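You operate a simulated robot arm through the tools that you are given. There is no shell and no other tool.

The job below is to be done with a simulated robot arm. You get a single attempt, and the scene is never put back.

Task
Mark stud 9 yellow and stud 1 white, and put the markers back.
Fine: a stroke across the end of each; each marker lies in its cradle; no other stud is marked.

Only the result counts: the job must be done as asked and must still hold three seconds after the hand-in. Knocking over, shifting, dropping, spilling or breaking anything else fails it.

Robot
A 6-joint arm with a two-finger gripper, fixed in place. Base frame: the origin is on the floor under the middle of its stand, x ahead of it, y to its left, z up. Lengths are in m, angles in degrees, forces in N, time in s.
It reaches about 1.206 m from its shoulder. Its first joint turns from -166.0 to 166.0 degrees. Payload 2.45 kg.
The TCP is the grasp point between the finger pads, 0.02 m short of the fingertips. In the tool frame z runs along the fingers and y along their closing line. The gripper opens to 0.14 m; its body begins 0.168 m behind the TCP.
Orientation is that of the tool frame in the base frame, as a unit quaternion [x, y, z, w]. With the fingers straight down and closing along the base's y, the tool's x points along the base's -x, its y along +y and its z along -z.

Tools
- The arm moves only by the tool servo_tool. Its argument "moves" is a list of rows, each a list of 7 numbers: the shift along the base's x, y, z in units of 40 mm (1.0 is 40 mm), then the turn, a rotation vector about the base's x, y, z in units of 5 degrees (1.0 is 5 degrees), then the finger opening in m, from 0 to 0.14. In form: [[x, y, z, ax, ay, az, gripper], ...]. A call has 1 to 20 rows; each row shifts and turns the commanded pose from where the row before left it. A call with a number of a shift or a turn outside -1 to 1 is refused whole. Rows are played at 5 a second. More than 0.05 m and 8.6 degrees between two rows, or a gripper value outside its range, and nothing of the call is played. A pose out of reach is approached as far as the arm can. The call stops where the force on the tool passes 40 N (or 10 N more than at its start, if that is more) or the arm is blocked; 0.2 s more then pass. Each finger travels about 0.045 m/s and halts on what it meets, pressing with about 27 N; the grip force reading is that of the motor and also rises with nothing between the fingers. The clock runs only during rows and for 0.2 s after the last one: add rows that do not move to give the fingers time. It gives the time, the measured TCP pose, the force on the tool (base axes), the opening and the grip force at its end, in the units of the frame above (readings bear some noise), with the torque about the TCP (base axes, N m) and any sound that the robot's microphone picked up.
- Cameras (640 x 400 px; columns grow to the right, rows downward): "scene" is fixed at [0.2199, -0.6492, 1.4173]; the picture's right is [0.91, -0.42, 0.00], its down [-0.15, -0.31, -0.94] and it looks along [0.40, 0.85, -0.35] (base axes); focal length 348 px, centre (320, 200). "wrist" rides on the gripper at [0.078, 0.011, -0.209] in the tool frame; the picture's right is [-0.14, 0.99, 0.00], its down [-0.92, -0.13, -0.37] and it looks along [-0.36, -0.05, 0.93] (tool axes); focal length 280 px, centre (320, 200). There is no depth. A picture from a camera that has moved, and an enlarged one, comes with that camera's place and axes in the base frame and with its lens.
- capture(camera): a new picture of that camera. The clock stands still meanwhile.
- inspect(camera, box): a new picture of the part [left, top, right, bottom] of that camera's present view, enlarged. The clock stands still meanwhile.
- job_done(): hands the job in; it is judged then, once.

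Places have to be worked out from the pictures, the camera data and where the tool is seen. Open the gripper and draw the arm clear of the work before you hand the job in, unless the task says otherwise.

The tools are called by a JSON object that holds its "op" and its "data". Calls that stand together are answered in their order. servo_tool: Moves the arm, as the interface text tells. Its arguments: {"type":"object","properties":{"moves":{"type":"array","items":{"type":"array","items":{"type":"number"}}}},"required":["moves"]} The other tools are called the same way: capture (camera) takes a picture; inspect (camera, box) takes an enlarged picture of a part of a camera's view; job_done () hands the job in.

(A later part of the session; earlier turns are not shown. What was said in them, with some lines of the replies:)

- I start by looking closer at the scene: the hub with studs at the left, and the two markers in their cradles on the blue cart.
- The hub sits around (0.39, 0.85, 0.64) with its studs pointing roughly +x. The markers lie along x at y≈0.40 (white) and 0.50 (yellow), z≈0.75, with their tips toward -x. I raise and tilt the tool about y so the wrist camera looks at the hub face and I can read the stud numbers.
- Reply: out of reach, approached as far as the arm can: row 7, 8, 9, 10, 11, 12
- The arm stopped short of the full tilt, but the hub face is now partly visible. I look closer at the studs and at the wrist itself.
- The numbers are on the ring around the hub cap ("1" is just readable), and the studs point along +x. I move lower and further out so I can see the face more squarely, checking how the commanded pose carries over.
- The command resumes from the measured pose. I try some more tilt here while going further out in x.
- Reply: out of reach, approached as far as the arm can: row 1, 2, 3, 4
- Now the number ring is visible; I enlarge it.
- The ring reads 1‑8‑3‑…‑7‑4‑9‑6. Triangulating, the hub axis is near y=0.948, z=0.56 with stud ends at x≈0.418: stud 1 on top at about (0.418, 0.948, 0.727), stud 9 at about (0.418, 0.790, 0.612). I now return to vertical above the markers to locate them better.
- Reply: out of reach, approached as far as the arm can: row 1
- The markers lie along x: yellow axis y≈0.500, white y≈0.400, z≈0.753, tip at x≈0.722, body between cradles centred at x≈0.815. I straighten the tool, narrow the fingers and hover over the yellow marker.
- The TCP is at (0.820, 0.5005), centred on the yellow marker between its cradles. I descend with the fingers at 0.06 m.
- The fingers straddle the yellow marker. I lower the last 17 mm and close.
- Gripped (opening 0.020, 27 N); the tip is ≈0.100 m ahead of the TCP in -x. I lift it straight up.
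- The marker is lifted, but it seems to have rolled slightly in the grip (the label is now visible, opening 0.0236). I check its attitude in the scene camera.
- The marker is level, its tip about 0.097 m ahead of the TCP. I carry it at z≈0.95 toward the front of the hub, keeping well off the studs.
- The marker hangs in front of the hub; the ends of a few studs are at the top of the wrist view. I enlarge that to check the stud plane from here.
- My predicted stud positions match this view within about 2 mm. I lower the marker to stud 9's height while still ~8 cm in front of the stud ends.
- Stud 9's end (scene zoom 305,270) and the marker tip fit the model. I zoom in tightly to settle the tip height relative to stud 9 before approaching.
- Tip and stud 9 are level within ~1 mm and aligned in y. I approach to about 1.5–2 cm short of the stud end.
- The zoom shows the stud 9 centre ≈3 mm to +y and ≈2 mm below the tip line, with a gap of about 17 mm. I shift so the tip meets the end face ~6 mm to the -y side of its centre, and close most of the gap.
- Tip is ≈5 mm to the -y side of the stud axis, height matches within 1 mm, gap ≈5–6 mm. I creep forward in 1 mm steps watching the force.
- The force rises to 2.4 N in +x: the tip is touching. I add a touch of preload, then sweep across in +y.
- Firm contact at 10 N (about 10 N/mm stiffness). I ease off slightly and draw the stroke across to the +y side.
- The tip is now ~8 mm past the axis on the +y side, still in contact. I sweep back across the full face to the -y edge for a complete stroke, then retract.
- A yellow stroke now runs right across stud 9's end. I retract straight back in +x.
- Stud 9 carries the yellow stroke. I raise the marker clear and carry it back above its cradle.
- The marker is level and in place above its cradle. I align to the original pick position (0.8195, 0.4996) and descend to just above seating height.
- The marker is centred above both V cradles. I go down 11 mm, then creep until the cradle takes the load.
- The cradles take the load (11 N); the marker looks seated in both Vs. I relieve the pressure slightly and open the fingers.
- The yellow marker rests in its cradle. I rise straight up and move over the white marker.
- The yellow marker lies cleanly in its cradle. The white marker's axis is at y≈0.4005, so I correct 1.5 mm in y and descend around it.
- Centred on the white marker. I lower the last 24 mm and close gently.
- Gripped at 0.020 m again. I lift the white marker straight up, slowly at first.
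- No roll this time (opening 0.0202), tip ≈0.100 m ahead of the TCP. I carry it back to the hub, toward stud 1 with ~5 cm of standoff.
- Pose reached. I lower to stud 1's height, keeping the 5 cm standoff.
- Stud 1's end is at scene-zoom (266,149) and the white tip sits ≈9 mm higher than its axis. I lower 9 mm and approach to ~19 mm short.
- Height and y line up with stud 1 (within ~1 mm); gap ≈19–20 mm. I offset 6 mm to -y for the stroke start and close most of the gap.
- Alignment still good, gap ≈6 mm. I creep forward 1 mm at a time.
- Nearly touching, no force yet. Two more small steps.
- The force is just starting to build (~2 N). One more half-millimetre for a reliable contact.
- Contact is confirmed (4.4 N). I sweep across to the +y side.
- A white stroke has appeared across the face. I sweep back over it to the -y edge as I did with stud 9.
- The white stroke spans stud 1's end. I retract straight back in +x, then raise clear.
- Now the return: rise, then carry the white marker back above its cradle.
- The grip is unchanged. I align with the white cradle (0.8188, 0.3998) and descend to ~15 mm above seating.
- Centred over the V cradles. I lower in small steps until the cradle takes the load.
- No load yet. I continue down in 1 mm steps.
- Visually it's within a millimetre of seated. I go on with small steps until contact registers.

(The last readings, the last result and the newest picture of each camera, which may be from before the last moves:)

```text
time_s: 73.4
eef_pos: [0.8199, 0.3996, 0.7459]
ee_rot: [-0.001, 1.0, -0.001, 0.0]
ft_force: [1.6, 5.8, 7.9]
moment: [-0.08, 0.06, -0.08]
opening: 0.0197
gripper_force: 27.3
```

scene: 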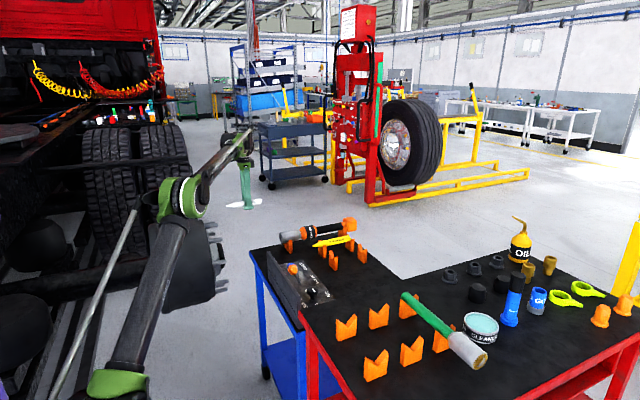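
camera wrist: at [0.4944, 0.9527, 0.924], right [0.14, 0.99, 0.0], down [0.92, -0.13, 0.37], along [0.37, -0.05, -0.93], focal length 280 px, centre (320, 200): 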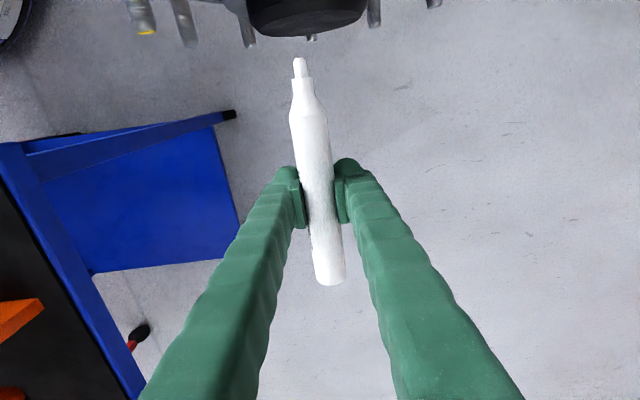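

The cradle now takes the load (7.9 N). I relieve slightly and open the fingers.

{"op": "servo_tool", "data": {"moves": [[0, 0.01, 0.015, 0, 0, 0, 0], [0, 0, 0, 0, 0, 0, 0.022], [0, 0, 0, 0, 0, 0, 0.026], [0, 0, 0, 0, 0, 0, 0.032], [0, 0, 0, 0, 0, 0, 0.04], [0, 0, 0, 0, 0, 0, 0.05], [0, 0, 0, 0, 0, 0, 0.06], [0, 0, 0, 0, 0, 0, 0.06], [0, 0, 0, 0, 0, 0, 0.06]]}}

{"op": "inspect", "data": {"camera": "scene", "box": [300, 220, 360, 275]}}

{"op": "inspect", "data": {"camera": "wrist", "box": [220, 40, 440, 300]}}

```text
time_s: 75.4
eef_pos: [0.8208, 0.3976, 0.746]
ee_rot: [0.0, 1.0, 0.0, 0.0]
ft_force: [0.2, -0.7, 0.0]
moment: [0.0, 0.0, -0.03]
opening: 0.0599
gripper_force: 0.0
```

```text
7.27 times, centred on (330, 248) of scene
camera zoom: at [0.2199, -0.6492, 1.4173], right [0.91, -0.42, 0.0], down [-0.15, -0.31, -0.94], along [0.4, 0.85, -0.35], focal length 2530 px, centre (247, -146)
```

zoom: 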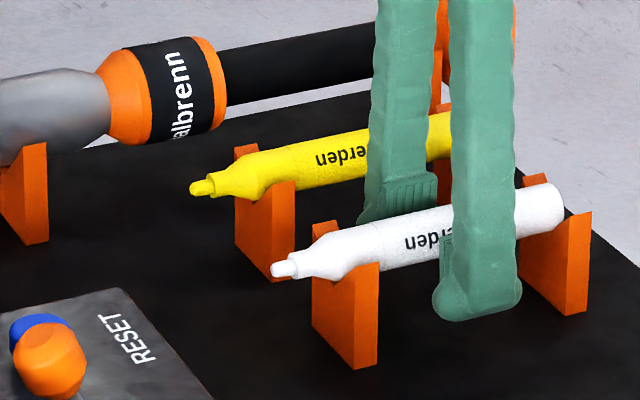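

```text
1.54 times, centred on (330, 170) of wrist
camera zoom: at [0.7419, 0.4103, 0.9563], right [0.14, 0.99, 0.0], down [0.92, -0.13, 0.37], along [0.37, -0.05, -0.93], focal length 431 px, centre (305, 246)
```

zoom: 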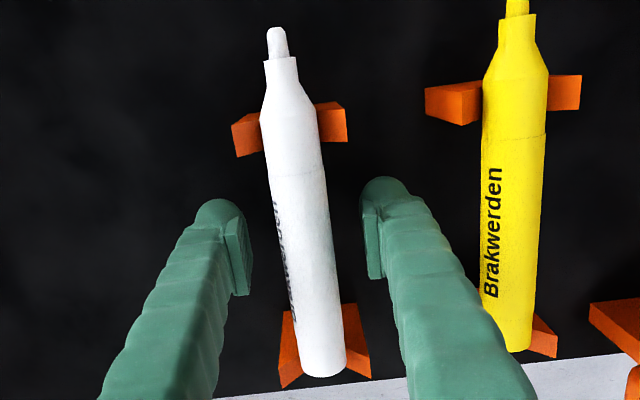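

Both markers lie in their cradles. I rise straight up and draw the arm clear, then check everything.

{"op": "servo_tool", "data": {"moves": [[0, 0, 0.3, 0, 0, 0, 0.06], [0, 0, 0.7, 0, 0, 0, 0.06], [0, 0, 1, 0, 0, 0, 0.06], [0, 0, 1, 0, 0, 0, 0.06], [0, 0, 1, 0, 0, 0, 0.06], [0, 0, 1, 0, 0, 0, 0.06], [-0.8, 0.2, 0.3, 0, 0, 0, 0.08], [-0.9, 0.2, 0, 0, 0, 0, 0.1], [-0.9, 0.2, 0, 0, 0, 0, 0.12], [-0.9, 0.2, 0, 0, 0, 0, 0.14], [-0.9, 0.2, 0, 0, 0, 0, 0.14], [-0.9, 0.2, 0, 0, 0, 0, 0.14], [0, 0, 0, 0, 0, 0, 0.14], [0, 0, 0, 0, 0, 0, 0.14]]}}

{"op": "capture", "data": {"camera": "wrist"}}

{"op": "inspect", "data": {"camera": "scene", "box": [290, 210, 380, 275]}}

{"op": "inspect", "data": {"camera": "scene", "box": [195, 210, 260, 290]}}

```text
time_s: 78.4
eef_pos: [0.6073, 0.4481, 0.9603]
ee_rot: [0.0, 1.0, 0.0, 0.0]
ft_force: [-0.7, -0.6, 0.6]
moment: [0.01, 0.0, 0.01]
opening: 0.1401
gripper_force: 0.1
```

```text
taken
camera wrist: at [0.5285, 0.4593, 1.1687], right [0.14, 0.99, 0.0], down [0.92, -0.13, 0.37], along [0.37, -0.05, -0.93], focal length 280 px, centre (320, 200)
```

wrist: 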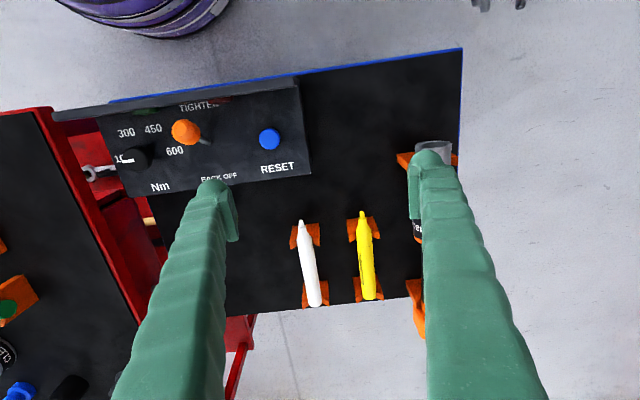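

```text
6.15 times, centred on (335, 242) of scene
camera zoom: at [0.2199, -0.6492, 1.4173], right [0.91, -0.42, 0.0], down [-0.15, -0.31, -0.94], along [0.4, 0.85, -0.35], focal length 2141 px, centre (228, -62)
```

zoom: 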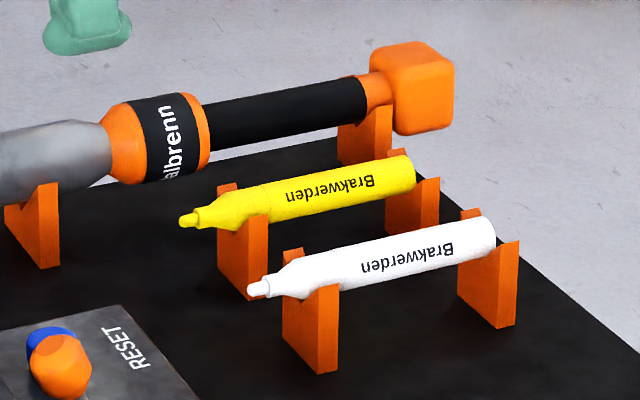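

```text
5.00 times, centred on (228, 250) of scene
camera zoom: at [0.2199, -0.6492, 1.4173], right [0.91, -0.42, 0.0], down [-0.15, -0.31, -0.94], along [0.4, 0.85, -0.35], focal length 1740 px, centre (782, -50)
```

zoom: 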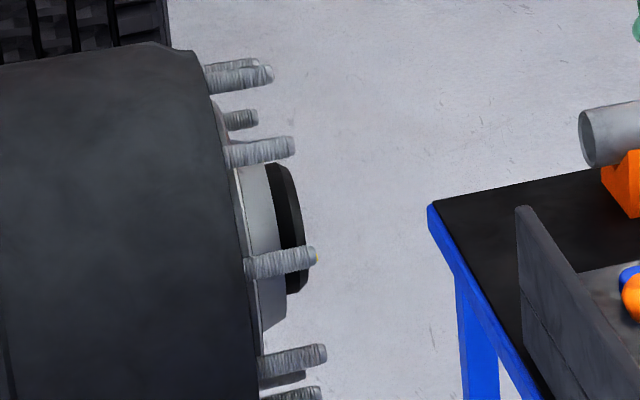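

Markers and tools are in order on the cart. To verify the marks against the numbers, I take the earlier face-on viewing pose once more.

{"op": "servo_tool", "data": {"moves": [[0.085, 0.525, 0, 0.2176, 0.799, -0.1384, 0.14], [0.085, 0.525, 0, 0.2176, 0.799, -0.1384, 0.14], [0.085, 0.525, 0, 0.2176, 0.799, -0.1384, 0.14], [0.085, 0.525, 0, 0.2176, 0.799, -0.1384, 0.14], [0.085, 0.525, 0, 0.2176, 0.799, -0.1384, 0.14], [0.085, 0.525, 0, 0.2176, 0.799, -0.1384, 0.14], [0.085, 0.525, 0, 0.2176, 0.799, -0.1384, 0.14], [0.085, 0.525, 0, 0.2176, 0.799, -0.1384, 0.14], [0.085, 0.525, 0, 0.2176, 0.799, -0.1384, 0.14], [0.085, 0.525, 0, 0.2176, 0.799, -0.1384, 0.14], [0.085, 0.525, 0, 0.2176, 0.799, -0.1384, 0.14], [0.085, 0.525, 0, 0.2176, 0.799, -0.1384, 0.14], [0, 0, 0, 0, 0, 0, 0.14]]}}

{"op": "capture", "data": {"camera": "wrist"}}

{"op": "inspect", "data": {"camera": "wrist", "box": [290, 80, 460, 210]}}

```text
time_s: 81.2
eef_pos: [0.647, 0.7007, 0.9602]
ee_rot: [0.07, 0.905, 0.111, -0.404]
ft_force: [0.0, -0.6, 0.8]
moment: [-0.02, 0.03, -0.01]
opening: 0.14
gripper_force: 0.1
```

```text
taken
camera wrist: at [0.7492, 0.6606, 1.1551], right [0.31, 0.95, 0.04], down [0.85, -0.25, -0.47], along [-0.44, 0.18, -0.88], focal length 280 px, centre (320, 200)
```

wrist: 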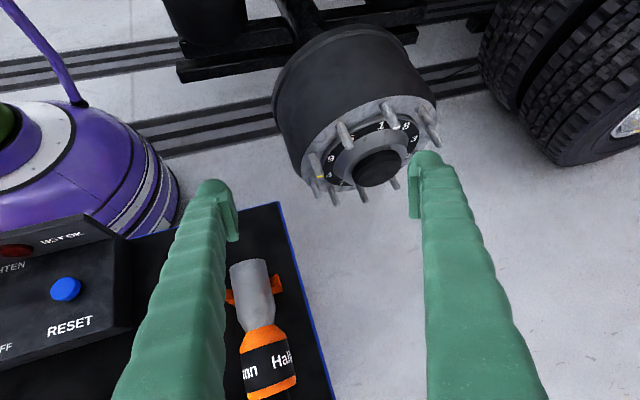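

```text
3.08 times, centred on (375, 145) of wrist
camera zoom: at [0.7492, 0.6606, 1.1551], right [0.31, 0.95, 0.04], down [0.85, -0.25, -0.47], along [-0.44, 0.18, -0.88], focal length 863 px, centre (151, 369)
```

zoom: 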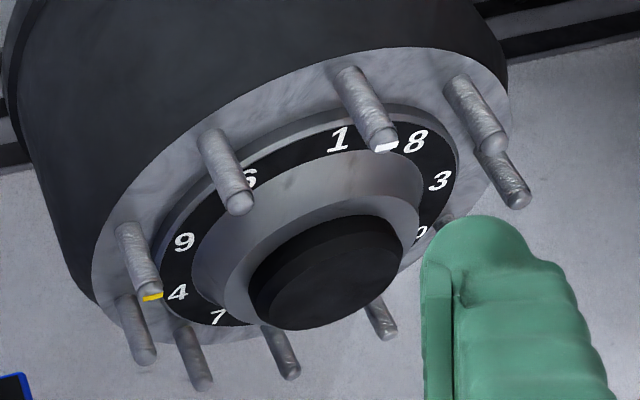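

The face view confirms it: a yellow stroke on the stud by "9", a white one on the stud by "1", and no other stud marked. I take the arm back to its starting area, clear of the work.

{"op": "servo_tool", "data": {"moves": [[-0.2, -0.64, 0.02, -0.2176, -0.799, 0.1384, 0.14], [-0.3, -0.64, 0.02, -0.2176, -0.799, 0.1384, 0.14], [-0.3, -0.64, 0.02, -0.2176, -0.799, 0.1384, 0.14], [-0.3, -0.64, 0.02, -0.2176, -0.799, 0.1384, 0.14], [-0.3, -0.64, 0.02, -0.2176, -0.799, 0.1384, 0.14], [-0.3, -0.64, 0.02, -0.2176, -0.799, 0.1384, 0.14], [-0.3, -0.64, 0.02, -0.2176, -0.799, 0.1384, 0.14], [-0.3, -0.64, 0.02, -0.2176, -0.799, 0.1384, 0.14], [-0.3, -0.64, 0.02, -0.2176, -0.799, 0.1384, 0.14], [-0.3, -0.64, 0.02, -0.2176, -0.799, 0.1384, 0.14], [-0.3, -0.64, 0.02, -0.2176, -0.799, 0.1384, 0.14], [-0.3, -0.64, 0.02, -0.2176, -0.799, 0.1384, 0.14], [0, 0, 0, 0, 0, 0, 0.14], [0, 0, 0, 0, 0, 0, 0.14]]}}

{"op": "capture", "data": {"camera": "scene"}}

{"op": "inspect", "data": {"camera": "wrist", "box": [290, 230, 440, 370]}}

```text
time_s: 84.2
eef_pos: [0.507, 0.3927, 0.9677]
ee_rot: [0.0, 1.0, 0.0, 0.001]
ft_force: [0.6, 0.5, 0.2]
moment: [0.03, -0.02, -0.02]
opening: 0.1399
gripper_force: 0.2
```

```text
taken
```

scene: 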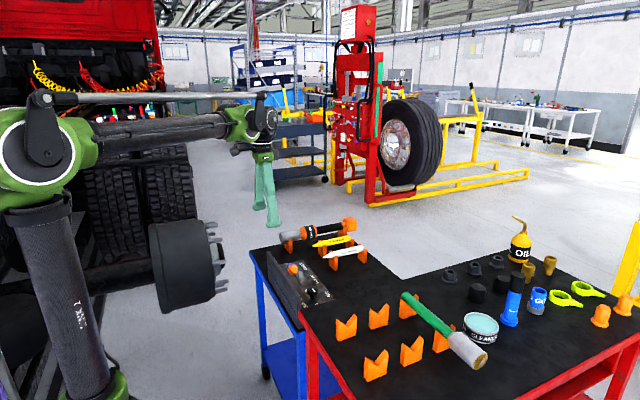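

```text
2.86 times, centred on (365, 300) of wrist
camera zoom: at [0.4292, 0.404, 1.177], right [0.14, 0.99, 0.0], down [0.92, -0.13, 0.37], along [0.37, -0.05, -0.93], focal length 801 px, centre (191, -86)
```

zoom: 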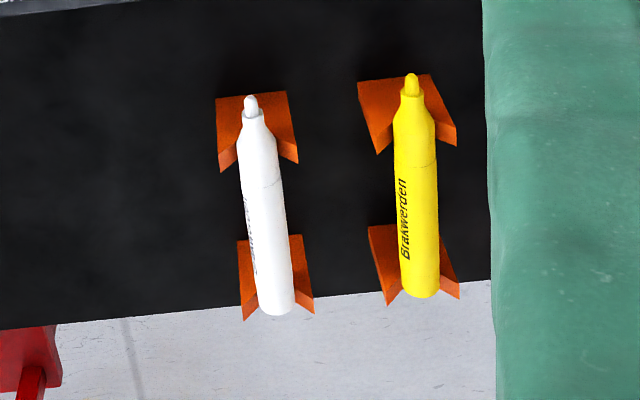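

Both markers lie in their cradles, stud 9 carries the yellow stroke and stud 1 the white one, and nothing else has moved. The gripper is open and the arm is clear, so I hand in.

{"op": "job_done", "data": {}}

```text
The job is handed in.
```

Stud 9 now has a yellow stroke across its end and stud 1 has a white one. Both markers are back in their cradles.

A last look at the hub face showed the marks on the studs next to "9" and "1". No other visible stud was marked, though one gripper finger and the hub cap hid part of the view on the +y side.

The white marker sits about 3 mm further back along its cradle than where it started, and both markers have rolled slightly, so their labels face more upward. Nothing else on the carts or hub appears to have moved. The arm is back near its starting position with the gripper open.
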